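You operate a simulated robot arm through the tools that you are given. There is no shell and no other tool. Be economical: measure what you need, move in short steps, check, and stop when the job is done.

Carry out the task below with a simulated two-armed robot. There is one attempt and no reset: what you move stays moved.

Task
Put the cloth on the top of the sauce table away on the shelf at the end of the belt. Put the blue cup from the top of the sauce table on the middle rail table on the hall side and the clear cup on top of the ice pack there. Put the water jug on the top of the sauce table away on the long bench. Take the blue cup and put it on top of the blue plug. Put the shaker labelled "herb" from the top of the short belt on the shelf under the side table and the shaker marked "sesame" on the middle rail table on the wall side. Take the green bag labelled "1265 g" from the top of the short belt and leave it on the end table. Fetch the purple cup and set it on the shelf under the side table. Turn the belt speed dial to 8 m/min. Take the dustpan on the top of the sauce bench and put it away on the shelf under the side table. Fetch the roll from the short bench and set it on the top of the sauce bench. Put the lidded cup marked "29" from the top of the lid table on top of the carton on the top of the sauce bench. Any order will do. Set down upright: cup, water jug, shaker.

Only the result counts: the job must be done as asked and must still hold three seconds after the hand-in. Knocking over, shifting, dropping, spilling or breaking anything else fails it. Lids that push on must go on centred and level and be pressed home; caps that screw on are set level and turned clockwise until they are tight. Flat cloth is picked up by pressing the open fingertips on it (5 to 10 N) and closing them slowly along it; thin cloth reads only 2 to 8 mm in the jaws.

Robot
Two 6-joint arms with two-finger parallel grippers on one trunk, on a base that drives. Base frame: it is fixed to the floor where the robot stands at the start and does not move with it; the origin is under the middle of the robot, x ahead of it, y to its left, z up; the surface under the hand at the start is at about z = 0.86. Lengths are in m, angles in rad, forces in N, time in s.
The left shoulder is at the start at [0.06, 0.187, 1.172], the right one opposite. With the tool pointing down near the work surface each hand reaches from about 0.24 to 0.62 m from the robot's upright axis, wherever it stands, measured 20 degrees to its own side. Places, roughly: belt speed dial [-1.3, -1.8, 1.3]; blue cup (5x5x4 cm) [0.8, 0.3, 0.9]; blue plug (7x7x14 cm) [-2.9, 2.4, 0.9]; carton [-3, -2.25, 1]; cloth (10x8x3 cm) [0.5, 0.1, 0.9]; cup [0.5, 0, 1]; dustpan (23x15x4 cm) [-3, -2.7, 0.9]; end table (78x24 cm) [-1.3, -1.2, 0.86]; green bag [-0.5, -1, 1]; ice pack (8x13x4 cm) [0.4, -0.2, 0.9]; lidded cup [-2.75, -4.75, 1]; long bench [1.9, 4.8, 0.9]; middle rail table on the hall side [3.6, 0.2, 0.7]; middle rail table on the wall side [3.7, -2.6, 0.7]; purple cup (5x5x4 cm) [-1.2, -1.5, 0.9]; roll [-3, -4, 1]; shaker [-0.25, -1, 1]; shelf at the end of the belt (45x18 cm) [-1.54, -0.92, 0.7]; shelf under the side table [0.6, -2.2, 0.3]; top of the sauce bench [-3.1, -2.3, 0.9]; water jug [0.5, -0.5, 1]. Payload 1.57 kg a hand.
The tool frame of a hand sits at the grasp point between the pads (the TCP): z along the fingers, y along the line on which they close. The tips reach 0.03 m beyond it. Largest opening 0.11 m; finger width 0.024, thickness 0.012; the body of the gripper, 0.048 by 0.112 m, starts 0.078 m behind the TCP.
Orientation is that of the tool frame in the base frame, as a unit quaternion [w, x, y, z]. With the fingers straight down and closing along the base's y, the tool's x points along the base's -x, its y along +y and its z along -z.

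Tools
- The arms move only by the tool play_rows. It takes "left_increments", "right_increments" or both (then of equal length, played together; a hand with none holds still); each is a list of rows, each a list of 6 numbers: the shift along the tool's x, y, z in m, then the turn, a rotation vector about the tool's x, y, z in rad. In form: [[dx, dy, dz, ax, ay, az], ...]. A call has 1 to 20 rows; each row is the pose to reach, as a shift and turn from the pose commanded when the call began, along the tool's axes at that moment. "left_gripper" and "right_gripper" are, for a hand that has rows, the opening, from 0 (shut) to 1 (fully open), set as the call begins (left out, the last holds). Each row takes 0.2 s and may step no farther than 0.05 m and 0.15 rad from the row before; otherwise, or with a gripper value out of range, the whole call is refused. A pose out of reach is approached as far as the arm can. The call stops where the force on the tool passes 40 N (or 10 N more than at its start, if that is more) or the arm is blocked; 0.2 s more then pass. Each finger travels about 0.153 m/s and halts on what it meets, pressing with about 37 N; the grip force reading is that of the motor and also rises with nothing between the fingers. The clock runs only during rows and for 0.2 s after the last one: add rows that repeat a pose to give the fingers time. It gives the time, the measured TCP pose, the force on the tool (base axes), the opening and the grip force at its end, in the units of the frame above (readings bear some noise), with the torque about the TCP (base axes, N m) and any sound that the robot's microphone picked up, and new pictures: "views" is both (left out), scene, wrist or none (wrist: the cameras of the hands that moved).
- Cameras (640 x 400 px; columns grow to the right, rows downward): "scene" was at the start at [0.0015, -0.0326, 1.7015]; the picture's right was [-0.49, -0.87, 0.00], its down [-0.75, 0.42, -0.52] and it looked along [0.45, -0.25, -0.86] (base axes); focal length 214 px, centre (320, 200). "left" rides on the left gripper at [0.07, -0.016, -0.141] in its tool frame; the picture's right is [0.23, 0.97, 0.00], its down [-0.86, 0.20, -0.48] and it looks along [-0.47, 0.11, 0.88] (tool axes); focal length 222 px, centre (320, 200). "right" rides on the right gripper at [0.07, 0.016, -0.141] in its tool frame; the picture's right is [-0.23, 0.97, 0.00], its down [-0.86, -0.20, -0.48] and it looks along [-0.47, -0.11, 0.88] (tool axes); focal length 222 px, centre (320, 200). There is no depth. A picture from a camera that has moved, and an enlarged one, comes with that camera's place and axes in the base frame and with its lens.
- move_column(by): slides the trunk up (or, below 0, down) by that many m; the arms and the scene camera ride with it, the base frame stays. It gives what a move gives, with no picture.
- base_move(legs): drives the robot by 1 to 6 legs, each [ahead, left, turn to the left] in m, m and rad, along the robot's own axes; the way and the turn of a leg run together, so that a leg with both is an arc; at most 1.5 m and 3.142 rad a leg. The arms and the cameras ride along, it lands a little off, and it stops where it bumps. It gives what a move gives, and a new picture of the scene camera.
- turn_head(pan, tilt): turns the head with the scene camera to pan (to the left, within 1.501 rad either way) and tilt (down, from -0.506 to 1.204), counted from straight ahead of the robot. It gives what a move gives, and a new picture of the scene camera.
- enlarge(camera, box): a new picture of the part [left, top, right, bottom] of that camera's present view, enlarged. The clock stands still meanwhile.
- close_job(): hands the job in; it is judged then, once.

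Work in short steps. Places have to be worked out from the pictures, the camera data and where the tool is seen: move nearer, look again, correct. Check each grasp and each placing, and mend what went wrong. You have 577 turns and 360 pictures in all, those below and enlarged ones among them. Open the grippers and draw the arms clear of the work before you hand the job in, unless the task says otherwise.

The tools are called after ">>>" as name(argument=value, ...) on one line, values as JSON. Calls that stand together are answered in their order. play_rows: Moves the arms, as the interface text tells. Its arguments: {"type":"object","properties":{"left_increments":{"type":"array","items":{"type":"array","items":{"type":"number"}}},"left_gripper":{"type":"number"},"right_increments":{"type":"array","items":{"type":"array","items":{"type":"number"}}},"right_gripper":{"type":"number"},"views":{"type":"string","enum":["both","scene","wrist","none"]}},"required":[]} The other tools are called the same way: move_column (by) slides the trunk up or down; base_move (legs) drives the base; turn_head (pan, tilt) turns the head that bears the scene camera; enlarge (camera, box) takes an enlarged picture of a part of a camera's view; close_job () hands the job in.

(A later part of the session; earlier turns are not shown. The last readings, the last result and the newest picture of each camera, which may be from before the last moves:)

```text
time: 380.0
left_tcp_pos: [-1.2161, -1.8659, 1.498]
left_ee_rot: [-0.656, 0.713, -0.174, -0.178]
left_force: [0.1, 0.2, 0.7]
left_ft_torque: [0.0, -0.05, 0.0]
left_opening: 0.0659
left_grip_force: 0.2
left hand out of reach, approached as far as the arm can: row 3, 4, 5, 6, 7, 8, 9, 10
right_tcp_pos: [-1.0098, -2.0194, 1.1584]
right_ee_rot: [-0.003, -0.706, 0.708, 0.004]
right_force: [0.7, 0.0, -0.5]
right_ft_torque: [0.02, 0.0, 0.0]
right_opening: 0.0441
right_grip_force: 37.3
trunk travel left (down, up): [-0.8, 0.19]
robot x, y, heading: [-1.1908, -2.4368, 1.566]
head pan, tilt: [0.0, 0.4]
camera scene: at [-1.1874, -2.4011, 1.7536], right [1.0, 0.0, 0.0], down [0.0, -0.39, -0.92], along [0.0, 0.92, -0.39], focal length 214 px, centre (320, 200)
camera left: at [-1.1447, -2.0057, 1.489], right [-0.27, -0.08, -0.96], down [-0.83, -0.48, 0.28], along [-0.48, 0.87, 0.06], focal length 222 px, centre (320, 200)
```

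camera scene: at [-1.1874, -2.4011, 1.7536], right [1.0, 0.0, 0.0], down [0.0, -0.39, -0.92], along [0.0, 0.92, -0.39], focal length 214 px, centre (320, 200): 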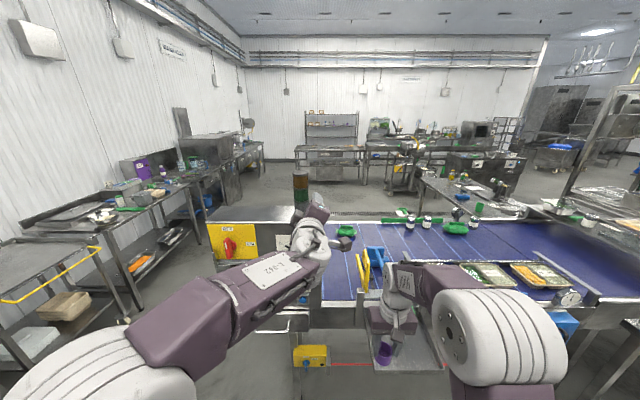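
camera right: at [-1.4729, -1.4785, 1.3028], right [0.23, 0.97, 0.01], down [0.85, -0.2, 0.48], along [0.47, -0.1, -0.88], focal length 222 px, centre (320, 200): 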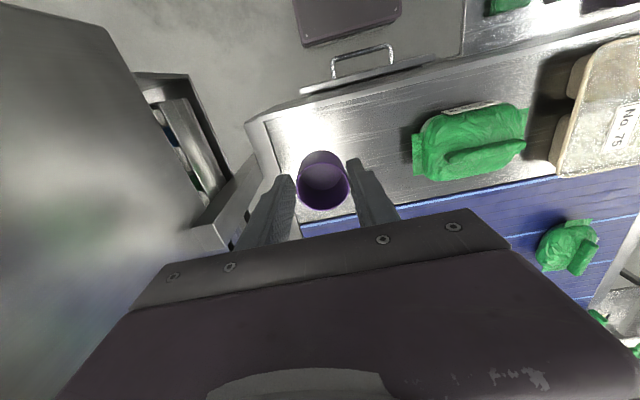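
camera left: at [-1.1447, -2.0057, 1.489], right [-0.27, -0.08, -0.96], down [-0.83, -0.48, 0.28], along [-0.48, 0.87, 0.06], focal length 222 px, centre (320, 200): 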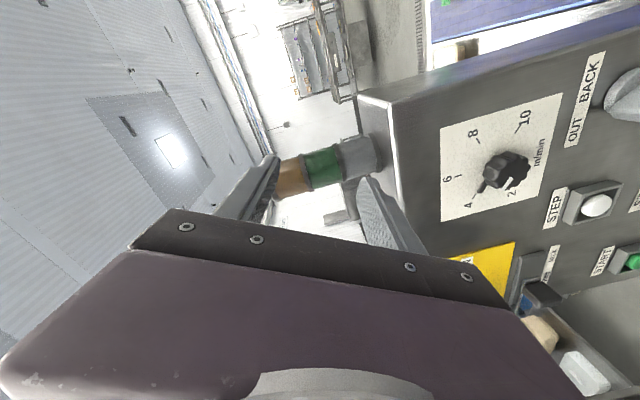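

The arm was folded too close and went to an odd pose. Back the base up so the arm has room, then re-command.

>>> base_move(legs=[[-0.17, 0, 0]])

>>> play_rows(left_increments=[[0, 0, 0.02, 0, 0, 0], [0, 0, 0.04, 0, 0, 0]], views="both")

```text
time: 381.4
left_tcp_pos: [-1.2153, -2.0356, 1.4967]
left_ee_rot: [-0.654, 0.714, -0.174, -0.178]
left_force: [-0.2, 0.8, -0.6]
left_ft_torque: [0.05, 0.02, 0.0]
left_opening: 0.0659
left_grip_force: 0.0
right_tcp_pos: [-1.0102, -2.19, 1.1573]
right_ee_rot: [-0.004, -0.706, 0.708, 0.003]
right_force: [-0.4, 0.6, -0.8]
right_ft_torque: [-0.01, 0.0, 0.03]
right_opening: 0.044
right_grip_force: 37.0
trunk travel left (down, up): [-0.8, 0.19]
robot x, y, heading: [-1.1881, -2.606, 1.57]
head pan, tilt: [0.0, 0.4]
camera scene: at [-1.1876, -2.57, 1.7535], right [1.0, 0.0, 0.0], down [0.0, -0.39, -0.92], along [0.0, 0.92, -0.39], focal length 214 px, centre (320, 200)
```

scene: 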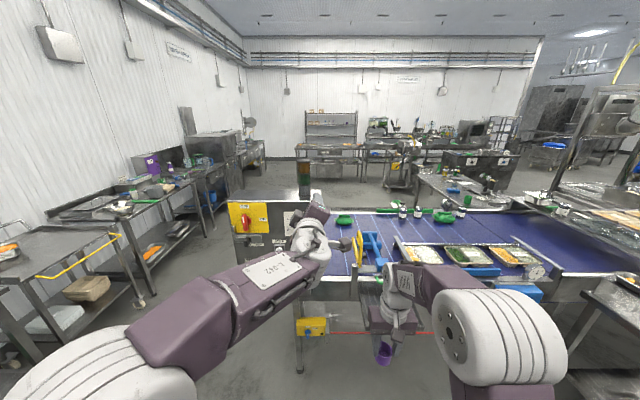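

```text
time: 382.0
left_tcp_pos: [-1.2177, -1.9958, 1.493]
left_ee_rot: [-0.655, 0.713, -0.174, -0.179]
left_force: [0.4, 0.4, -1.3]
left_ft_torque: [-0.02, 0.02, -0.03]
left_opening: 0.066
left_grip_force: 0.0
right_tcp_pos: [-1.0104, -2.1909, 1.1573]
right_ee_rot: [-0.005, -0.706, 0.708, 0.003]
right_force: [0.3, 1.5, -0.4]
right_ft_torque: [-0.04, -0.03, -0.02]
right_opening: 0.044
right_grip_force: 37.0
trunk travel left (down, up): [-0.8, 0.19]
robot x, y, heading: [-1.1884, -2.6069, 1.576]
head pan, tilt: [0.0, 0.4]
camera scene: at [-1.1872, -2.5706, 1.7535], right [1.0, 0.0, 0.0], down [0.0, -0.39, -0.92], along [0.0, 0.92, -0.39], focal length 214 px, centre (320, 200)
camera left: at [-1.1455, -2.135, 1.4833], right [-0.27, -0.08, -0.96], down [-0.83, -0.48, 0.28], along [-0.48, 0.87, 0.06], focal length 222 px, centre (320, 200)
```

scene: 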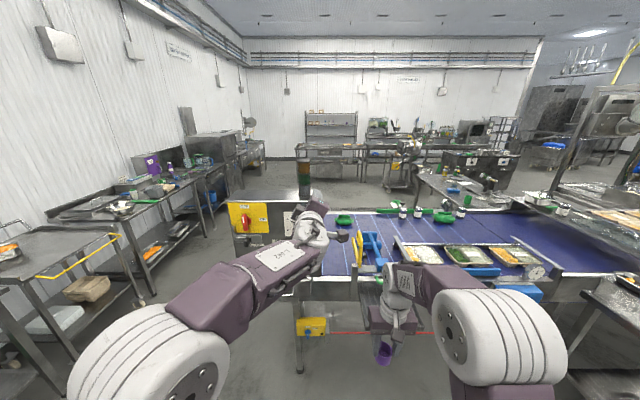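
left: 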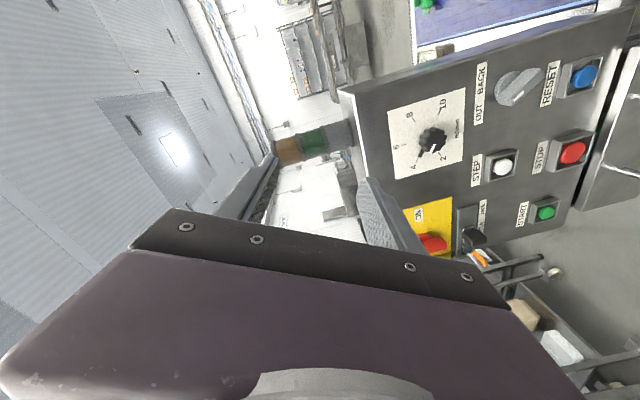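

Orientation is right, only position off. Move down to the knob axis, 10 cm before the panel.

>>> play_rows(left_increments=[[0.007, 0.037, 0.015, 0, 0, 0], [0.014, 0.075, 0.03, 0, 0, 0], [0.021, 0.112, 0.045, 0, 0, 0], [0.028, 0.149, 0.06, 0, 0, 0], [0.0356, 0.1868, 0.0757, 0, 0, 0], [0.0356, 0.1868, 0.0757, 0, 0, 0]], views="both")

```text
time: 383.4
left_tcp_pos: [-1.2245, -1.8747, 1.4288]
left_ee_rot: [-0.653, 0.714, -0.175, -0.179]
left_force: [0.4, 0.4, 1.3]
left_ft_torque: [-0.01, -0.01, 0.0]
left_opening: 0.066
left_grip_force: 0.0
left hand out of reach, approached as far as the arm can: row 1, 2, 3, 4, 5, 6
right_tcp_pos: [-1.0093, -2.1944, 1.1591]
right_ee_rot: [-0.003, -0.707, 0.708, 0.005]
right_force: [0.1, -1.2, -0.2]
right_ft_torque: [-0.01, -0.02, -0.02]
right_opening: 0.0442
right_grip_force: 37.1
trunk travel left (down, up): [-0.8, 0.19]
robot x, y, heading: [-1.1878, -2.6077, 1.572]
head pan, tilt: [0.0, 0.4]
camera scene: at [-1.1872, -2.5754, 1.7537], right [1.0, 0.0, 0.0], down [0.0, -0.39, -0.92], along [0.0, 0.92, -0.39], focal length 214 px, centre (320, 200)
camera left: at [-1.1525, -2.0156, 1.4214], right [-0.27, -0.09, -0.96], down [-0.83, -0.48, 0.28], along [-0.49, 0.87, 0.06], focal length 222 px, centre (320, 200)
```

scene: 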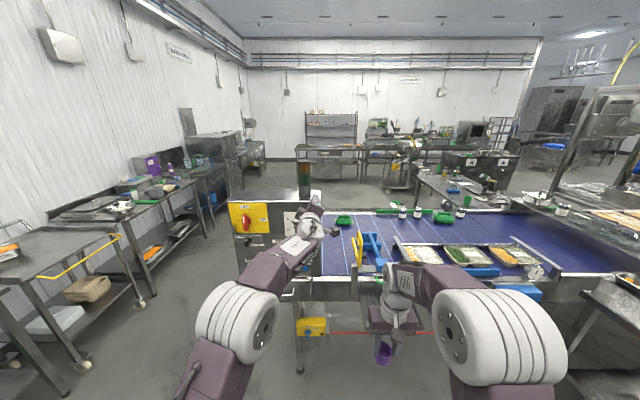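
left: 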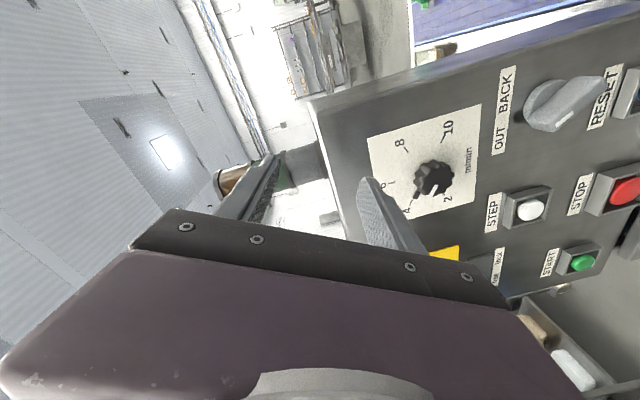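

The rolled pose isn't reachable here. Shift the base so the knob lies straight ahead, where the un-rolled pose was reachable, and undo the roll.

>>> base_move(legs=[[-0.15, 0.085, 0]])

>>> play_rows(left_increments=[[0.009, 0.011, -0.011, 0, 0, 0.124], [0.018, 0.022, -0.022, 0, 0, 0.248], [0.027, 0.033, -0.033, 0, 0, 0.372], [0.036, 0.045, -0.045, 0, 0, 0.496], [0.046, 0.057, -0.057, 0, 0, 0.62], [0.055, 0.068, -0.068, 0, 0, 0.744], [0.064, 0.08, -0.08, 0, 0, 0.868], [0.073, 0.091, -0.091, 0, 0, 0.992], [0.083, 0.103, -0.103, 0, 0, 1.117], [0.083, 0.103, -0.103, 0, 0, 1.117]], views="both")

```text
time: 384.9
left_tcp_pos: [-1.3084, -2.0233, 1.4268]
left_ee_rot: [-0.652, 0.715, -0.176, -0.18]
left_force: [0.2, 0.3, -0.2]
left_ft_torque: [0.04, 0.04, 0.05]
left_opening: 0.0657
left_grip_force: 0.0
right_tcp_pos: [-1.0933, -2.3427, 1.1571]
right_ee_rot: [-0.004, -0.706, 0.708, 0.004]
right_force: [0.4, 0.7, -1.0]
right_ft_torque: [-0.04, -0.01, -0.02]
right_opening: 0.0439
right_grip_force: 37.3
trunk travel left (down, up): [-0.8, 0.19]
robot x, y, heading: [-1.2745, -2.7581, 1.569]
head pan, tilt: [0.0, 0.4]
camera scene: at [-1.2709, -2.722, 1.7535], right [1.0, 0.0, 0.0], down [0.0, -0.39, -0.92], along [0.0, 0.92, -0.39], focal length 214 px, centre (320, 200)
```

scene: 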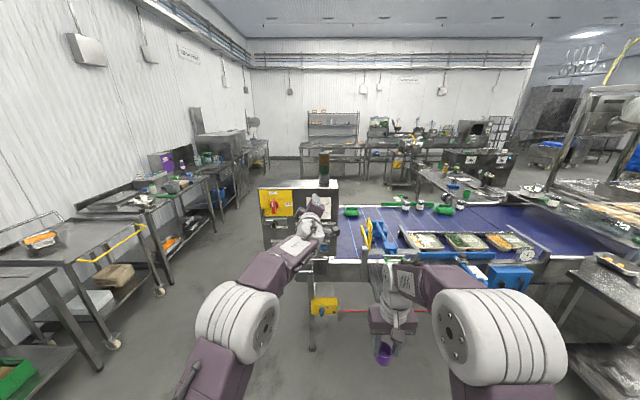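

```text
time: 387.1
left_tcp_pos: [-1.2844, -2.1403, 1.3064]
left_ee_rot: [0.459, -0.512, 0.527, 0.499]
left_force: [0.6, 0.4, 0.0]
left_ft_torque: [0.0, 0.0, -0.01]
left_opening: 0.0661
left_grip_force: 0.1
left hand out of reach, approached as far as the arm can: row 2
right_tcp_pos: [-1.0946, -2.3434, 1.1593]
right_ee_rot: [-0.003, -0.707, 0.708, 0.004]
right_force: [-0.4, -0.6, -0.1]
right_ft_torque: [-0.02, 0.01, -0.01]
right_opening: 0.0438
right_grip_force: 36.6
trunk travel left (down, up): [-0.8, 0.19]
robot x, y, heading: [-1.2757, -2.7592, 1.573]
head pan, tilt: [0.0, 0.4]
camera scene: at [-1.2733, -2.726, 1.7536], right [1.0, 0.0, 0.0], down [0.0, -0.39, -0.92], along [0.0, 0.92, -0.39], focal length 214 px, centre (320, 200)
camera left: at [-1.2695, -2.2864, 1.248], right [-0.98, -0.04, -0.17], down [-0.14, -0.41, 0.9], along [-0.11, 0.91, 0.4], focal length 222 px, centre (320, 200)
```

scene: 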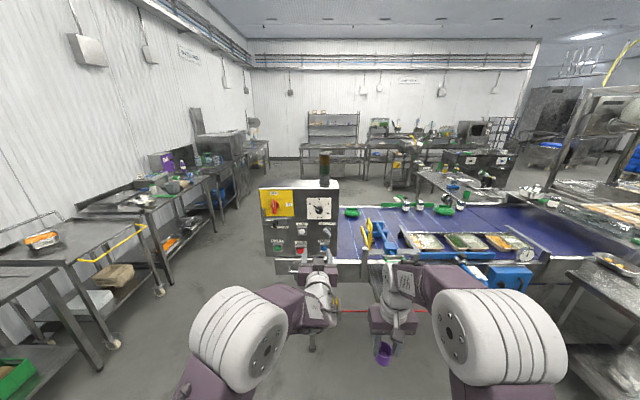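
left: 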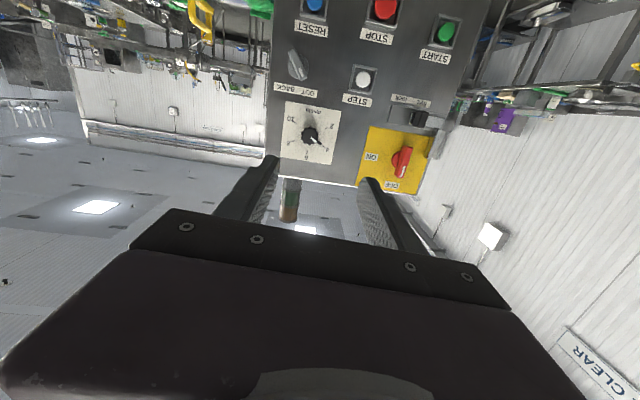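

Reached cleanly. Now correct a slight downward tilt and test rolling at this spot.

>>> play_rows(left_increments=[[0, 0, 0, 0, -0.08, 0]], views="none")

>>> play_rows(left_increments=[[0, 0, 0, 0, 0, -0.14], [0, 0, 0, 0, 0, -0.28], [0, 0, 0, 0, 0, -0.42], [0, 0, 0, 0, 0, -0.56], [0, 0, 0, 0, 0, -0.7], [0, 0, 0, 0, 0, -0.84], [0, 0, 0, 0, 0, -0.98], [0, 0, 0, 0, 0, -1.1]], views="none")

```text
time: 387.5
left_tcp_pos: [-1.284, -2.1399, 1.3055]
left_ee_rot: [0.479, -0.493, 0.508, 0.518]
left_force: [0.5, -0.8, 0.3]
left_ft_torque: [0.02, 0.02, 0.0]
left_opening: 0.0664
left_grip_force: 0.2
right_tcp_pos: [-1.0937, -2.3433, 1.1588]
right_ee_rot: [-0.004, -0.706, 0.708, 0.004]
right_force: [0.4, 0.9, -0.1]
right_ft_torque: [-0.03, 0.0, -0.01]
right_opening: 0.0438
right_grip_force: 36.9
trunk travel left (down, up): [-0.8, 0.19]
robot x, y, heading: [-1.2766, -2.7611, 1.575]
head pan, tilt: [0.0, 0.4]
```

```text
time: 389.3
left_tcp_pos: [-1.2195, -2.0623, 1.4103]
left_ee_rot: [-0.662, 0.7, -0.176, -0.2]
left_force: [0.0, 0.2, 0.2]
left_ft_torque: [0.01, 0.0, -0.01]
left_opening: 0.0657
left_grip_force: 0.1
left hand out of reach, approached as far as the arm can: row 3, 4, 5, 6, 7, 8
right_tcp_pos: [-1.0952, -2.3444, 1.1589]
right_ee_rot: [-0.003, -0.705, 0.709, 0.003]
right_force: [-1.4, 0.6, 0.6]
right_ft_torque: [-0.03, 0.01, 0.04]
right_opening: 0.0438
right_grip_force: 36.5
trunk travel left (down, up): [-0.8, 0.19]
robot x, y, heading: [-1.2728, -2.7572, 1.572]
head pan, tilt: [0.0, 0.4]
```

Negative roll is limited; return to zero roll and test the positive side instead.

>>> play_rows(left_increments=[[0, 0, 0, 0, 0, 0.14], [0, 0, 0, 0, 0, 0.28], [0, 0, 0, 0, 0, 0.42], [0, 0, 0, 0, 0, 0.56], [0, 0, 0, 0, 0, 0.7], [0, 0, 0, 0, 0, 0.84], [0, 0, 0, 0, 0, 0.98], [0, 0, 0, 0, 0, 1.1]], views="none")

>>> play_rows(left_increments=[[0, 0, 0, 0, 0, 0.14], [0, 0, 0, 0, 0, 0.28], [0, 0, 0, 0, 0, 0.42], [0, 0, 0, 0, 0, 0.56], [0, 0, 0, 0, 0, 0.7], [0, 0, 0, 0, 0, 0.84], [0, 0, 0, 0, 0, 0.98], [0, 0, 0, 0, 0, 1.12], [0, 0, 0, 0, 0, 1.26]], views="none")

```text
time: 391.1
left_tcp_pos: [-1.2152, -2.0645, 1.4134]
left_ee_rot: [0.478, -0.492, 0.509, 0.52]
left_force: [0.1, -0.4, -0.5]
left_ft_torque: [-0.01, 0.03, -0.01]
left_opening: 0.0661
left_grip_force: 0.0
right_tcp_pos: [-1.0948, -2.3436, 1.1586]
right_ee_rot: [-0.003, -0.706, 0.708, 0.004]
right_force: [-0.8, 0.3, -0.5]
right_ft_torque: [0.01, -0.01, 0.02]
right_opening: 0.0438
right_grip_force: 37.4
trunk travel left (down, up): [-0.8, 0.19]
robot x, y, heading: [-1.276, -2.7586, 1.572]
head pan, tilt: [0.0, 0.4]
```

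```text
time: 393.1
left_tcp_pos: [-1.2153, -2.0646, 1.4141]
left_ee_rot: [0.082, -0.097, 0.702, 0.701]
left_force: [-0.5, -0.3, 0.4]
left_ft_torque: [0.0, -0.01, -0.03]
left_opening: 0.0661
left_grip_force: 0.0
right_tcp_pos: [-1.095, -2.3447, 1.159]
right_ee_rot: [-0.004, -0.706, 0.708, 0.004]
right_force: [-0.4, 0.1, -0.6]
right_ft_torque: [0.05, -0.03, 0.04]
right_opening: 0.044
right_grip_force: 37.1
trunk travel left (down, up): [-0.8, 0.19]
robot x, y, heading: [-1.2722, -2.7575, 1.572]
head pan, tilt: [0.0, 0.4]
```

Positive roll works to +1.26; try on to +2.2.

>>> play_rows(left_increments=[[0, 0, 0, 0, 0, 0.14], [0, 0, 0, 0, 0, 0.28], [0, 0, 0, 0, 0, 0.42], [0, 0, 0, 0, 0, 0.56], [0, 0, 0, 0, 0, 0.7], [0, 0, 0, 0, 0, 0.84], [0, 0, 0, 0, 0, 0.98]], views="none")

```text
time: 394.7
left_tcp_pos: [-1.2146, -2.065, 1.4119]
left_ee_rot: [-0.259, 0.243, 0.665, 0.657]
left_force: [0.0, -0.3, -0.3]
left_ft_torque: [-0.01, -0.03, -0.02]
left_opening: 0.0662
left_grip_force: 0.1
right_tcp_pos: [-1.0946, -2.3453, 1.159]
right_ee_rot: [-0.005, -0.706, 0.709, 0.004]
right_force: [-0.4, -0.1, 0.1]
right_ft_torque: [-0.02, 0.02, -0.01]
right_opening: 0.0438
right_grip_force: 36.9
trunk travel left (down, up): [-0.8, 0.19]
robot x, y, heading: [-1.2751, -2.7603, 1.571]
head pan, tilt: [0.0, 0.4]
```

Range is sufficient for a single turn. Roll back to zero.

>>> play_rows(left_increments=[[0, 0, 0, 0, 0, -0.14], [0, 0, 0, 0, 0, -0.28], [0, 0, 0, 0, 0, -0.42], [0, 0, 0, 0, 0, -0.56], [0, 0, 0, 0, 0, -0.7], [0, 0, 0, 0, 0, -0.84], [0, 0, 0, 0, 0, -0.98], [0, 0, 0, 0, 0, -1.12], [0, 0, 0, 0, 0, -1.26], [0, 0, 0, 0, 0, -1.4], [0, 0, 0, 0, 0, -1.54], [0, 0, 0, 0, 0, -1.68], [0, 0, 0, 0, 0, -1.82], [0, 0, 0, 0, 0, -1.96], [0, 0, 0, 0, 0, -2.1], [0, 0, 0, 0, 0, -2.2]], views="none")

>>> play_rows(left_increments=[[0.03, 0.02, -0.01, 0, 0, 0], [0.06, 0.04, -0.02, 0, 0, 0], [0.09, 0.055, -0.03, 0, 0, 0], [0.107, 0.063, -0.03, 0, 0, 0]], views="none")

```text
time: 398.1
left_tcp_pos: [-1.2143, -2.0643, 1.4128]
left_ee_rot: [0.469, -0.483, 0.518, 0.528]
left_force: [-0.1, -0.1, 0.1]
left_ft_torque: [0.02, 0.0, 0.04]
left_opening: 0.0658
left_grip_force: 0.1
right_tcp_pos: [-1.0952, -2.345, 1.1595]
right_ee_rot: [-0.004, -0.706, 0.709, 0.003]
right_force: [-0.4, 0.7, -0.3]
right_ft_torque: [0.01, 0.0, -0.03]
right_opening: 0.0438
right_grip_force: 36.8
trunk travel left (down, up): [-0.8, 0.19]
robot x, y, heading: [-1.2764, -2.7597, 1.565]
head pan, tilt: [0.0, 0.4]
```

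```text
time: 399.1
left_tcp_pos: [-1.2879, -2.097, 1.3135]
left_ee_rot: [0.469, -0.482, 0.518, 0.528]
left_force: [-0.3, -0.2, -0.2]
left_ft_torque: [0.02, 0.02, 0.01]
left_opening: 0.0661
left_grip_force: 0.1
right_tcp_pos: [-1.0954, -2.3449, 1.1593]
right_ee_rot: [-0.004, -0.706, 0.708, 0.003]
right_force: [0.2, -0.6, 0.0]
right_ft_torque: [-0.03, 0.03, 0.01]
right_opening: 0.0438
right_grip_force: 36.9
trunk travel left (down, up): [-0.8, 0.19]
robot x, y, heading: [-1.273, -2.759, 1.574]
head pan, tilt: [0.0, 0.4]
```

Hand points straight at the panel. Drive ahead 0.22 m and check alignment.

>>> base_move(legs=[[0.21, 0.0, 0]])

>>> enlarge(camera="left", box=[220, 80, 440, 220])

>>> enlarge(camera="scene", box=[260, 200, 380, 300])

```text
time: 400.8
left_tcp_pos: [-1.2845, -1.8928, 1.3139]
left_ee_rot: [0.47, -0.482, 0.518, 0.528]
left_force: [-0.1, 0.2, -0.7]
left_ft_torque: [0.0, -0.03, 0.0]
left_opening: 0.0659
left_grip_force: 0.0
right_tcp_pos: [-1.0936, -2.1404, 1.1599]
right_ee_rot: [-0.003, -0.705, 0.71, 0.004]
right_force: [0.5, -0.4, 0.1]
right_ft_torque: [0.02, -0.02, -0.01]
right_opening: 0.0438
right_grip_force: 37.2
trunk travel left (down, up): [-0.8, 0.19]
robot x, y, heading: [-1.2752, -2.5522, 1.565]
head pan, tilt: [0.0, 0.4]
camera scene: at [-1.2728, -2.5225, 1.7538], right [1.0, 0.0, 0.0], down [0.0, -0.39, -0.92], along [0.0, 0.92, -0.39], focal length 214 px, centre (320, 200)
```

scene: 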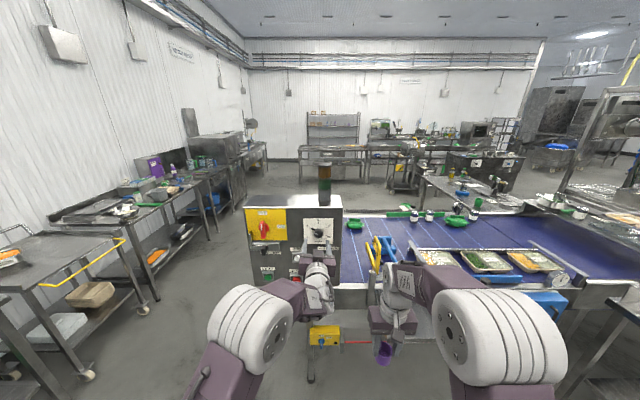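

```text
2.86 times, centred on (330, 150) of left
camera zoom: at [-1.2731, -2.0329, 1.2437], right [-0.99, -0.02, -0.13], down [-0.11, -0.48, 0.87], along [-0.08, 0.88, 0.47], focal length 635 px, centre (291, 343)
```

zoom: 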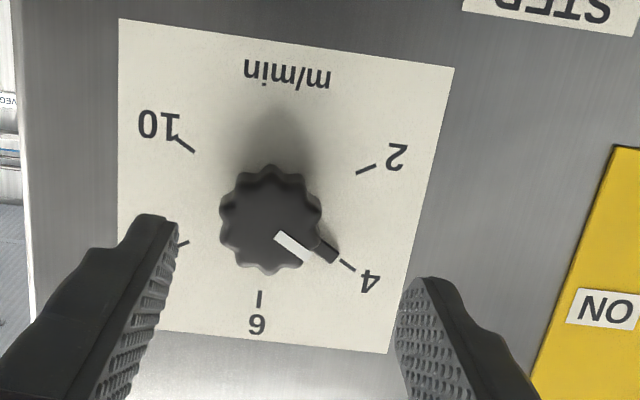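

```text
4.00 times, centred on (320, 250) of scene
camera zoom: at [-1.2728, -2.5225, 1.7538], right [1.0, 0.0, 0.0], down [0.0, -0.39, -0.92], along [0.0, 0.92, -0.39], focal length 858 px, centre (320, 0)
```

zoom: 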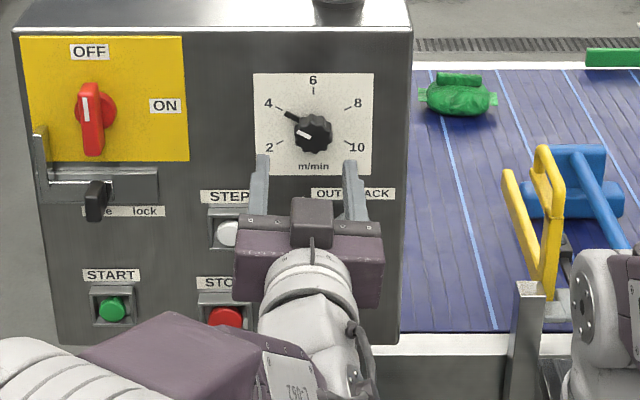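

Clear view: pointer exactly at 4, ticks every 60°. Knob axis at x≈-1.279, z≈1.311. Advance so the tips are ~9 mm from the plate.

>>> play_rows(left_increments=[[0.003, -0.007, 0.02, 0, 0, 0], [0.003, -0.007, 0.04, 0, 0, 0], [0.003, -0.007, 0.058, 0, 0, 0]], views="none")

>>> enlarge(camera="left", box=[220, 80, 440, 220])

>>> enlarge(camera="scene", box=[290, 205, 350, 255])

```text
time: 401.6
left_tcp_pos: [-1.2797, -1.8309, 1.3088]
left_ee_rot: [0.469, -0.483, 0.519, 0.527]
left_force: [0.1, -0.3, 0.2]
left_ft_torque: [-0.04, 0.01, -0.02]
left_opening: 0.0659
left_grip_force: 0.1
right_tcp_pos: [-1.0929, -2.1363, 1.1579]
right_ee_rot: [-0.004, -0.705, 0.709, 0.003]
right_force: [-0.3, 0.2, -1.4]
right_ft_torque: [-0.01, -0.01, 0.0]
right_opening: 0.0437
right_grip_force: 37.1
trunk travel left (down, up): [-0.8, 0.19]
robot x, y, heading: [-1.2772, -2.5537, 1.565]
head pan, tilt: [0.0, 0.4]
```

```text
2.86 times, centred on (330, 150) of left
camera zoom: at [-1.2686, -1.9717, 1.2388], right [-0.99, -0.02, -0.13], down [-0.11, -0.48, 0.87], along [-0.08, 0.88, 0.47], focal length 635 px, centre (291, 343)
```

zoom: 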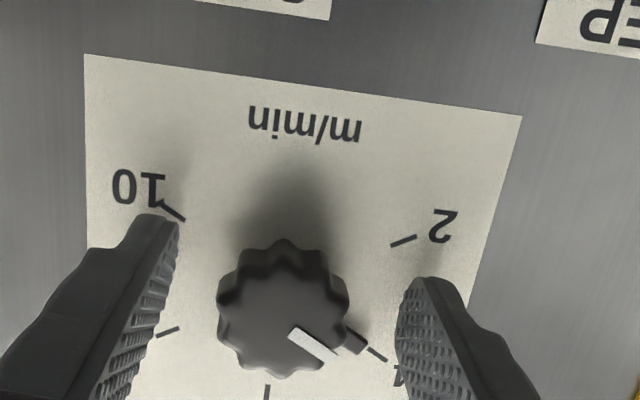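

```text
8.00 times, centred on (320, 230) of scene
camera zoom: at [-1.273, -2.5167, 1.7536], right [1.0, 0.0, 0.0], down [0.0, -0.39, -0.92], along [0.0, 0.92, -0.39], focal length 1716 px, centre (320, -40)
```

zoom: 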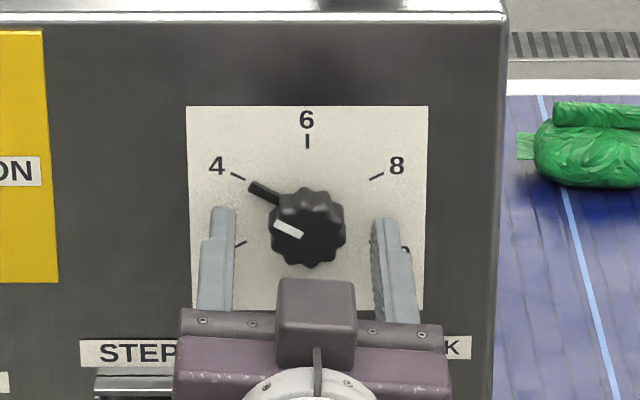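

Good straddle. Raise 2 mm and close on the knob.

>>> play_rows(left_increments=[[-0.002, 0, 0, 0, 0, 0], [-0.002, 0, 0, 0, 0, 0], [-0.002, 0, 0, 0, 0, 0], [-0.002, 0, 0, 0, 0, 0]], left_gripper=0, views="none")

>>> enlarge(camera="scene", box=[290, 205, 350, 255])

```text
time: 402.6
left_tcp_pos: [-1.2789, -1.8325, 1.3104]
left_ee_rot: [0.469, -0.483, 0.52, 0.526]
left_force: [1.4, -4.5, -11.3]
left_ft_torque: [-0.49, 0.01, -0.91]
left_opening: 0.0362
left_grip_force: 42.7
right_tcp_pos: [-1.0944, -2.1369, 1.1585]
right_ee_rot: [-0.003, -0.705, 0.709, 0.004]
right_force: [0.1, -0.6, -0.7]
right_ft_torque: [0.01, -0.01, 0.01]
right_opening: 0.0439
right_grip_force: 36.9
trunk travel left (down, up): [-0.8, 0.19]
robot x, y, heading: [-1.2767, -2.5519, 1.57]
head pan, tilt: [0.0, 0.4]
```

```text
8.00 times, centred on (320, 230) of scene
camera zoom: at [-1.2723, -2.5179, 1.7535], right [1.0, 0.0, 0.0], down [0.0, -0.39, -0.92], along [0.0, 0.92, -0.39], focal length 1716 px, centre (320, -40)
```

zoom: 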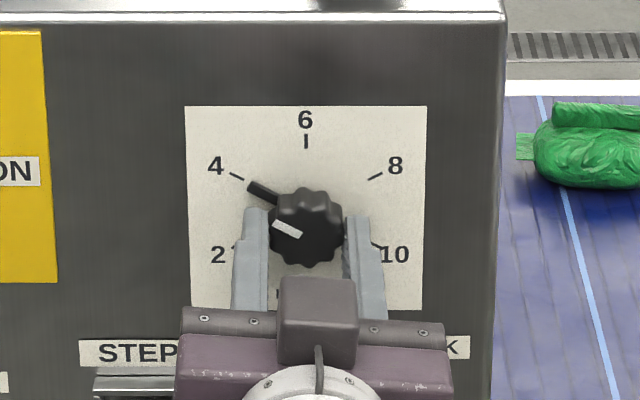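

Gripped. Turn clockwise by 60° first.

>>> play_rows(left_increments=[[-0.001, 0, 0, 0, 0, 0.13], [-0.001, 0, 0, 0, 0, 0.26], [-0.001, 0, 0, 0, 0, 0.39], [-0.001, 0, 0, 0, 0, 0.52], [-0.001, 0, 0, 0, 0, 0.65], [-0.001, 0, 0, 0, 0, 0.78], [-0.001, 0, 0, 0, 0, 0.91], [-0.001, 0, 0, 0, 0, 1.047]], views="none")

>>> enlarge(camera="scene", box=[290, 205, 350, 255])

```text
time: 404.4
left_tcp_pos: [-1.2832, -1.831, 1.3138]
left_ee_rot: [0.143, -0.158, 0.691, 0.691]
left_force: [-10.0, -13.6, -17.9]
left_ft_torque: [-0.78, 0.08, -0.18]
left_opening: 0.0362
left_grip_force: 42.9
right_tcp_pos: [-1.0961, -2.1376, 1.161]
right_ee_rot: [-0.002, -0.705, 0.71, 0.003]
right_force: [-0.1, 0.1, -0.4]
right_ft_torque: [0.01, 0.01, 0.03]
right_opening: 0.0438
right_grip_force: 37.2
trunk travel left (down, up): [-0.8, 0.19]
robot x, y, heading: [-1.2732, -2.5528, 1.574]
head pan, tilt: [0.0, 0.4]
```

```text
8.00 times, centred on (320, 230) of scene
camera zoom: at [-1.277, -2.5198, 1.7537], right [1.0, 0.0, 0.0], down [0.0, -0.39, -0.92], along [0.0, 0.92, -0.39], focal length 1716 px, centre (320, -40)
```

zoom: 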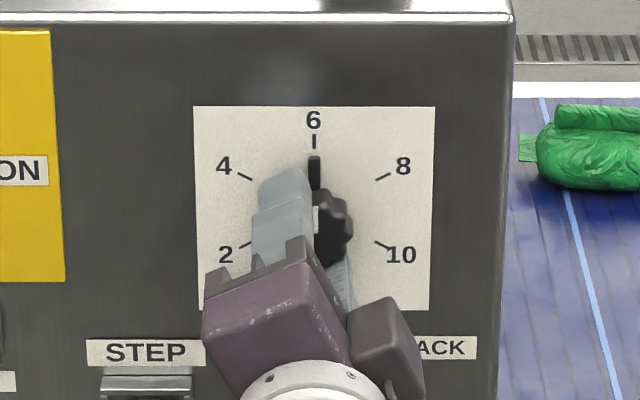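

Exactly at 6. Turn another 60°.

>>> play_rows(left_increments=[[0, 0, 0, 0, 0, 0.13], [0, 0, 0, 0, 0, 0.26], [0, 0, 0, 0, 0, 0.39], [0, 0, 0, 0, 0, 0.52], [0, 0, 0, 0, 0, 0.65], [0, 0, 0, 0, 0, 0.78], [0, 0, 0, 0, 0, 0.91], [0, 0, 0, 0, 0, 1.047]], views="none")

>>> enlarge(camera="scene", box=[290, 205, 350, 255])

```text
time: 406.1
left_tcp_pos: [-1.2818, -1.8319, 1.3166]
left_ee_rot: [-0.224, 0.205, 0.674, 0.673]
left_force: [-9.0, 9.5, 22.0]
left_ft_torque: [0.79, -0.07, -0.35]
left_opening: 0.0364
left_grip_force: 42.8
right_tcp_pos: [-1.0952, -2.1403, 1.1599]
right_ee_rot: [-0.001, -0.705, 0.71, 0.003]
right_force: [-0.9, -0.3, 0.8]
right_ft_torque: [0.01, 0.02, -0.01]
right_opening: 0.0438
right_grip_force: 36.6
trunk travel left (down, up): [-0.8, 0.19]
robot x, y, heading: [-1.2721, -2.5516, 1.566]
head pan, tilt: [0.0, 0.4]
```

```text
8.00 times, centred on (320, 230) of scene
camera zoom: at [-1.2768, -2.5203, 1.754], right [1.0, 0.0, 0.0], down [0.0, -0.39, -0.92], along [0.0, 0.92, -0.39], focal length 1716 px, centre (320, -40)
```

zoom: 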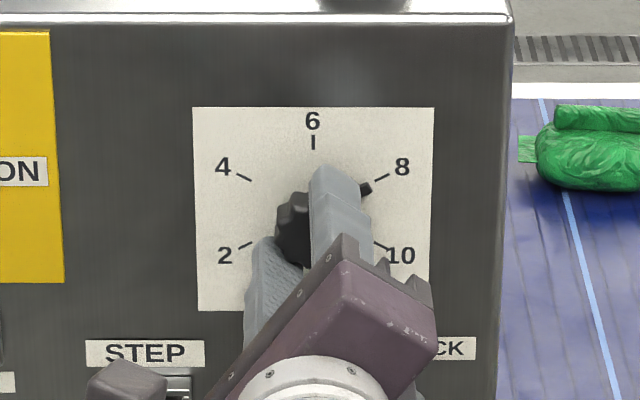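

Pointer at 8. Open and back straight off, then verify.

>>> play_rows(left_increments=[[0, 0, 0, 0, 0, 0], [0, 0, 0, 0, 0, 0], [0, 0, -0.0, 0, 0, 0]], left_gripper=0.6, views="none")

>>> play_rows(left_increments=[[0, 0, -0.03, 0, 0, 0], [0, 0, -0.06, 0, 0, 0], [0, 0, -0.09, 0, 0, 0]], views="none")

>>> base_move(legs=[[-0.2, 0, 0]])

>>> enlarge(camera="left", box=[180, 20, 460, 200])

```text
time: 406.9
left_tcp_pos: [-1.2778, -1.8311, 1.3122]
left_ee_rot: [-0.223, 0.208, 0.677, 0.669]
left_force: [0.0, -0.1, -0.3]
left_ft_torque: [-0.04, 0.0, 0.0]
left_opening: 0.0659
left_grip_force: 0.0
right_tcp_pos: [-1.0927, -2.1377, 1.1596]
right_ee_rot: [-0.003, -0.705, 0.71, 0.004]
right_force: [-0.9, 0.1, 0.0]
right_ft_torque: [0.0, -0.01, -0.01]
right_opening: 0.0438
right_grip_force: 36.9
trunk travel left (down, up): [-0.8, 0.19]
robot x, y, heading: [-1.2723, -2.5524, 1.566]
head pan, tilt: [0.0, 0.4]
```

```text
time: 407.8
left_tcp_pos: [-1.2764, -1.925, 1.3124]
left_ee_rot: [-0.222, 0.208, 0.677, 0.671]
left_force: [0.4, -0.6, 0.5]
left_ft_torque: [0.03, -0.01, 0.03]
left_opening: 0.0659
left_grip_force: 0.1
right_tcp_pos: [-1.0938, -2.1393, 1.1586]
right_ee_rot: [-0.002, -0.705, 0.709, 0.004]
right_force: [-0.4, 0.0, -0.4]
right_ft_torque: [0.01, -0.02, -0.02]
right_opening: 0.0438
right_grip_force: 37.1
trunk travel left (down, up): [-0.8, 0.19]
robot x, y, heading: [-1.2717, -2.5536, 1.568]
head pan, tilt: [0.0, 0.4]
```

```text
time: 409.4
left_tcp_pos: [-1.2774, -2.1208, 1.3104]
left_ee_rot: [-0.221, 0.208, 0.678, 0.669]
left_force: [-0.1, 0.3, -0.1]
left_ft_torque: [-0.01, 0.0, -0.01]
left_opening: 0.0661
left_grip_force: 0.2
right_tcp_pos: [-1.0953, -2.3358, 1.159]
right_ee_rot: [-0.003, -0.704, 0.71, 0.003]
right_force: [0.2, 0.4, -0.5]
right_ft_torque: [-0.06, 0.0, 0.02]
right_opening: 0.044
right_grip_force: 38.0
trunk travel left (down, up): [-0.8, 0.19]
robot x, y, heading: [-1.2747, -2.7504, 1.565]
head pan, tilt: [0.0, 0.4]
camera scene: at [-1.2733, -2.7161, 1.7535], right [1.0, 0.0, 0.0], down [0.0, -0.39, -0.92], along [0.0, 0.92, -0.39], focal length 214 px, centre (320, 200)
```

scene: 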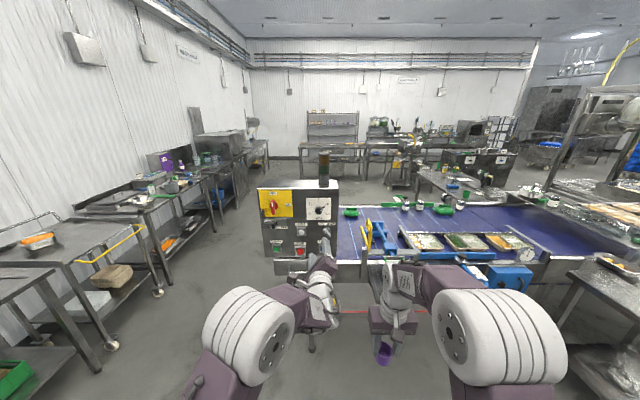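

```text
2.22 times, centred on (320, 110) of left
camera zoom: at [-1.3412, -2.264, 1.3379], right [0.38, 0.01, 0.93], down [0.82, -0.46, -0.33], along [0.42, 0.89, -0.19], focal length 494 px, centre (320, 400)
```

zoom: 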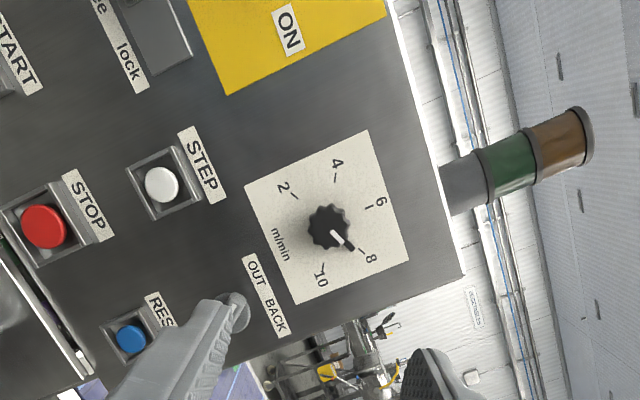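

Dial reads 8. Restore the left arm: unroll, then pitch back to pointing down.

>>> play_rows(left_increments=[[0, 0, 0, 0, 0, -0.14], [0, 0, 0, 0, 0, -0.28], [0, 0, 0, 0, 0, -0.42], [0, 0, 0, 0, 0, -0.56], [0, 0, 0, 0, 0, -0.7], [0, 0, 0, 0, 0, -0.84], [0, 0, 0, 0, 0, -0.98], [0, 0, 0, 0, 0, -1.12], [0, 0, 0, 0, 0, -1.26], [0, 0, 0, 0, 0, -1.4], [0, 0, 0, 0, 0, -1.54], [0, 0, 0, 0, 0, -1.68], [0, 0, 0, 0, 0, -1.82], [0, 0, 0, 0, 0, -1.96], [0, 0, 0, 0, 0, -2.0]], views="none")

>>> play_rows(left_increments=[[0, 0.01, -0.01, 0, 0.143, 0], [0, 0.02, -0.03, 0, 0.286, 0], [0, 0.03, -0.05, 0, 0.429, 0], [0, 0.04, -0.07, 0, 0.572, 0], [0, 0.05, -0.09, 0, 0.715, 0], [0, 0.06, -0.11, 0, 0.858, 0], [0.02, 0.07, -0.13, 0, 1.0, 0], [0.04, 0.08, -0.15, 0, 1.143, 0], [0.06, 0.09, -0.17, 0, 1.286, 0], [0.08, 0.1, -0.19, 0, 1.43, 0], [0.1, 0.11, -0.21, 0, 1.57, 0]], left_gripper=1, views="scene")

```text
time: 412.6
left_tcp_pos: [-1.2778, -2.1256, 1.3117]
left_ee_rot: [0.445, -0.458, 0.54, 0.548]
left_force: [0.1, -0.2, 0.3]
left_ft_torque: [-0.03, 0.0, -0.03]
left_opening: 0.0663
left_grip_force: 0.0
right_tcp_pos: [-1.0942, -2.3394, 1.1585]
right_ee_rot: [-0.003, -0.705, 0.709, 0.004]
right_force: [-0.1, 0.0, -0.5]
right_ft_torque: [0.02, 0.01, -0.02]
right_opening: 0.044
right_grip_force: 37.0
trunk travel left (down, up): [-0.8, 0.19]
robot x, y, heading: [-1.2745, -2.7538, 1.568]
head pan, tilt: [0.0, 0.4]
```

```text
time: 414.9
left_tcp_pos: [-1.3996, -2.3375, 1.2355]
left_ee_rot: [0.069, 0.712, -0.696, -0.065]
left_force: [0.4, 0.4, 0.1]
left_ft_torque: [0.01, 0.01, 0.0]
left_opening: 0.1099
left_grip_force: 0.2
right_tcp_pos: [-1.0942, -2.3387, 1.1586]
right_ee_rot: [-0.003, -0.705, 0.709, 0.004]
right_force: [-0.5, -0.7, -0.1]
right_ft_torque: [-0.03, 0.0, -0.01]
right_opening: 0.0441
right_grip_force: 37.2
trunk travel left (down, up): [-0.8, 0.19]
robot x, y, heading: [-1.2742, -2.757, 1.568]
head pan, tilt: [0.0, 0.4]
camera scene: at [-1.274, -2.719, 1.7536], right [1.0, 0.0, 0.0], down [0.0, -0.39, -0.92], along [0.0, 0.92, -0.39], focal length 214 px, centre (320, 200)
```

scene: 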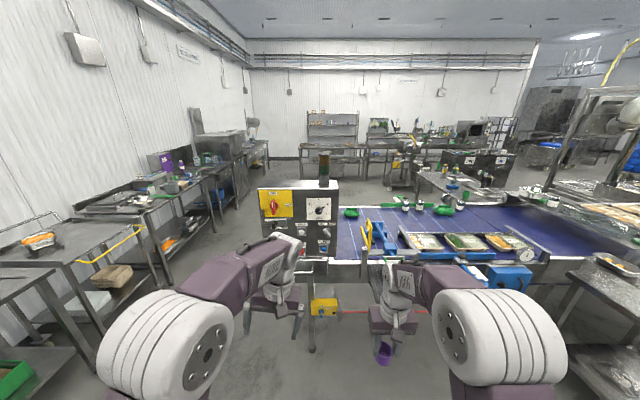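

Fix the residual tilt of the left hand, then turn to face the sauce bench (-x) for the dustpan.

>>> play_rows(left_increments=[[0, 0, 0, 0.1, 0, 0], [0, 0, 0, 0.19, 0, 0]], views="none")

>>> base_move(legs=[[0, 0, 1.57], [0.5, 0, 0]])

>>> turn_head(pan=0.0, tilt=0.5)

```text
time: 415.6
left_tcp_pos: [-1.4, -2.3376, 1.2346]
left_ee_rot: [0.0, 0.714, -0.7, 0.002]
left_force: [0.1, 0.3, -0.5]
left_ft_torque: [0.0, 0.0, -0.02]
left_opening: 0.11
left_grip_force: 0.0
right_tcp_pos: [-1.0944, -2.3391, 1.159]
right_ee_rot: [-0.003, -0.704, 0.71, 0.003]
right_force: [-0.5, -0.1, -0.9]
right_ft_torque: [0.04, -0.01, 0.04]
right_opening: 0.0442
right_grip_force: 37.1
trunk travel left (down, up): [-0.8, 0.19]
robot x, y, heading: [-1.2746, -2.7527, 1.572]
head pan, tilt: [0.0, 0.4]
```

```text
time: 422.2
left_tcp_pos: [-2.1584, -2.8707, 1.235]
left_ee_rot: [-0.002, 1.0, 0.006, 0.0]
left_force: [0.9, 0.5, -0.6]
left_ft_torque: [-0.01, 0.0, 0.01]
left_opening: 0.1097
left_grip_force: 0.0
right_tcp_pos: [-2.1556, -2.565, 1.1596]
right_ee_rot: [0.004, 1.0, -0.008, -0.001]
right_force: [-0.1, -1.0, 0.6]
right_ft_torque: [0.02, 0.0, -0.01]
right_opening: 0.0439
right_grip_force: 37.3
trunk travel left (down, up): [-0.8, 0.19]
robot x, y, heading: [-1.7455, -2.7515, 3.125]
head pan, tilt: [0.0, 0.4]
camera scene: at [-1.7727, -2.7489, 1.7537], right [0.01, 1.0, 0.0], down [0.39, 0.0, -0.92], along [-0.92, 0.01, -0.39], focal length 214 px, centre (320, 200)
```

scene: 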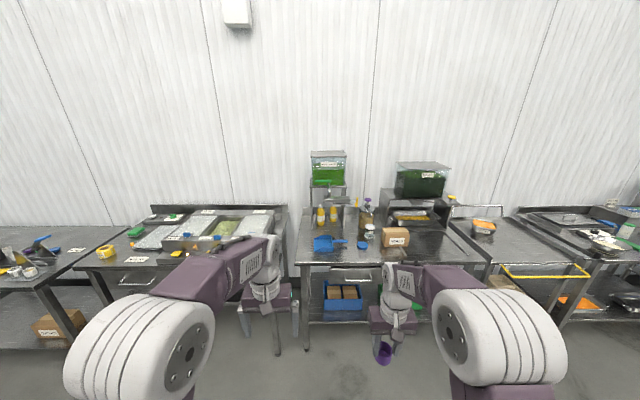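

```text
time: 422.8
left_tcp_pos: [-2.1613, -2.8709, 1.2355]
left_ee_rot: [-0.001, 1.0, 0.005, 0.001]
left_force: [-0.6, -0.1, 0.1]
left_ft_torque: [-0.03, -0.01, 0.0]
left_opening: 0.1101
left_grip_force: 0.0
right_tcp_pos: [-2.1553, -2.5654, 1.1593]
right_ee_rot: [0.004, 1.0, -0.008, 0.0]
right_force: [0.1, 0.1, -0.1]
right_ft_torque: [0.01, -0.02, -0.01]
right_opening: 0.0438
right_grip_force: 37.3
trunk travel left (down, up): [-0.8, 0.19]
robot x, y, heading: [-1.7406, -2.7493, 3.131]
head pan, tilt: [0.0, 0.499]
camera scene: at [-1.773, -2.7489, 1.7445], right [0.01, 1.0, 0.0], down [0.48, -0.01, -0.88], along [-0.88, 0.01, -0.48], focal length 214 px, centre (320, 200)
```

scene: 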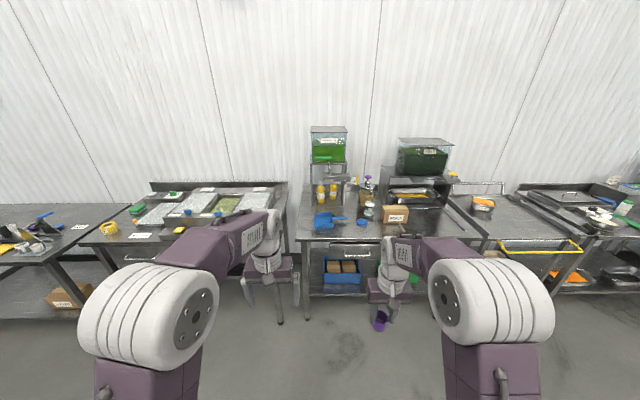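

>>> enlarge(camera="scene", box=[280, 120, 480, 250])

>>> enlarge(camera="scene", box=[0, 160, 300, 320])

```text
3.08 times, centred on (380, 185) of scene
camera zoom: at [-1.773, -2.7489, 1.7445], right [0.01, 1.0, 0.0], down [0.48, -0.01, -0.88], along [-0.88, 0.01, -0.48], focal length 660 px, centre (135, 246)
```

zoom: 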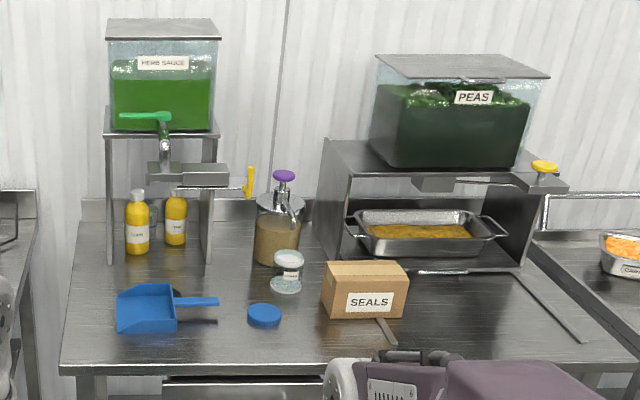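

```text
2.13 times, centred on (150, 240) of scene
camera zoom: at [-1.773, -2.7489, 1.7445], right [0.01, 1.0, 0.0], down [0.48, -0.01, -0.88], along [-0.88, 0.01, -0.48], focal length 458 px, centre (683, 115)
```

zoom: 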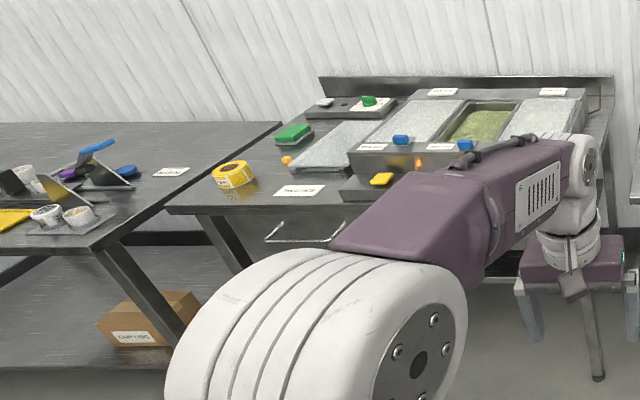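

The dustpan, carton "SEALS" and a yellow roll (≈[-2.93,-4.11]) are visible. While here, fetch the roll first with the left hand: sidestep and approach.

>>> base_move(legs=[[0, 1.27, 0.01], [0.55, 0, 0]])

>>> turn_head(pan=0.15, tilt=0.75)

>>> enlarge(camera="scene", box=[180, 90, 440, 250])

```text
time: 431.9
left_tcp_pos: [-2.7208, -4.1179, 1.2349]
left_ee_rot: [0.0, 1.0, -0.004, 0.0]
left_force: [-0.5, 0.6, 0.0]
left_ft_torque: [-0.03, 0.02, -0.02]
left_opening: 0.1099
left_grip_force: 0.1
right_tcp_pos: [-2.7109, -3.8137, 1.1594]
right_ee_rot: [0.006, 1.0, -0.018, -0.001]
right_force: [-0.3, -0.1, -0.3]
right_ft_torque: [-0.02, 0.0, 0.02]
right_opening: 0.0437
right_grip_force: 37.2
trunk travel left (down, up): [-0.8, 0.19]
robot x, y, heading: [-2.3015, -4.0082, 3.113]
head pan, tilt: [0.0, 0.499]
camera scene: at [-2.3295, -4.0043, 1.7445], right [0.03, 1.0, 0.0], down [0.48, -0.01, -0.88], along [-0.88, 0.03, -0.48], focal length 214 px, centre (320, 200)
```

scene: 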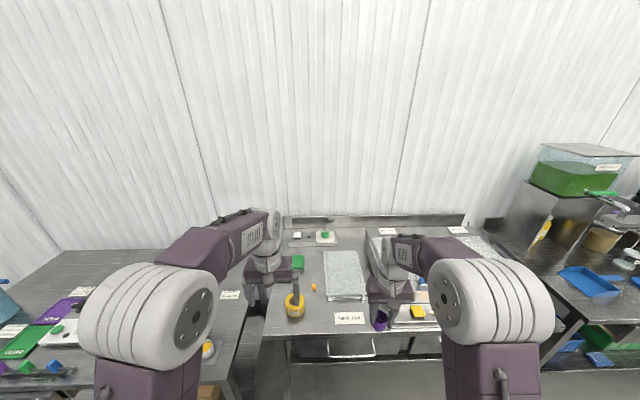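

```text
time: 432.7
left_tcp_pos: [-2.7221, -4.1176, 1.2348]
left_ee_rot: [-0.001, 1.0, -0.003, 0.001]
left_force: [-1.0, -0.3, -0.2]
left_ft_torque: [0.0, -0.06, 0.02]
left_opening: 0.11
left_grip_force: 0.1
right_tcp_pos: [-2.712, -3.8141, 1.159]
right_ee_rot: [0.004, 1.0, -0.018, -0.001]
right_force: [-0.3, -0.3, -0.4]
right_ft_torque: [0.01, 0.0, -0.01]
right_opening: 0.044
right_grip_force: 37.5
trunk travel left (down, up): [-0.8, 0.19]
robot x, y, heading: [-2.3053, -4.0075, 3.111]
head pan, tilt: [0.15, 0.75]
camera scene: at [-2.3231, -4.0168, 1.7226], right [-0.12, 0.99, 0.0], down [0.68, 0.08, -0.73], along [-0.73, -0.09, -0.68], focal length 214 px, centre (320, 200)
```

scene: 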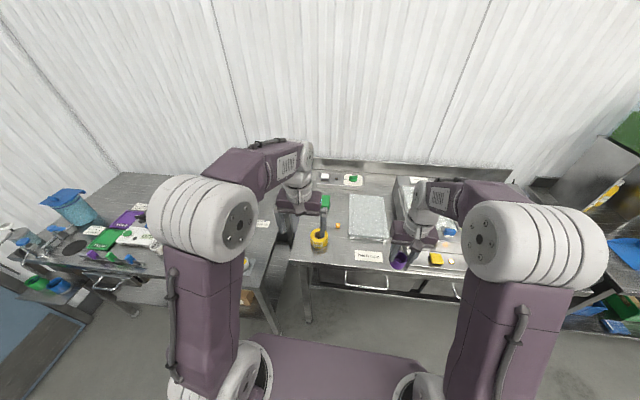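

```text
2.46 times, centred on (310, 170) of scene
camera zoom: at [-2.3231, -4.0168, 1.7226], right [-0.12, 0.99, 0.0], down [0.68, 0.08, -0.73], along [-0.73, -0.09, -0.68], focal length 528 px, centre (345, 274)
```

zoom: 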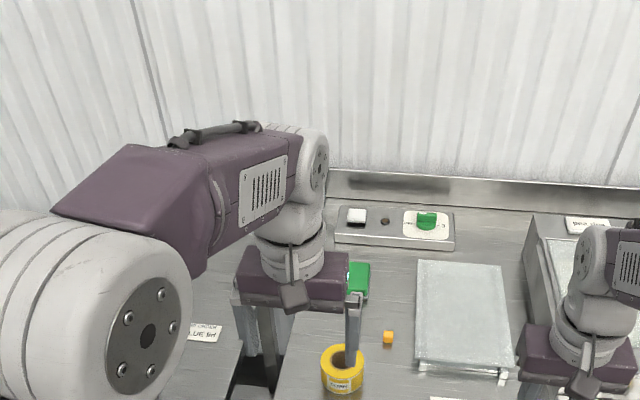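

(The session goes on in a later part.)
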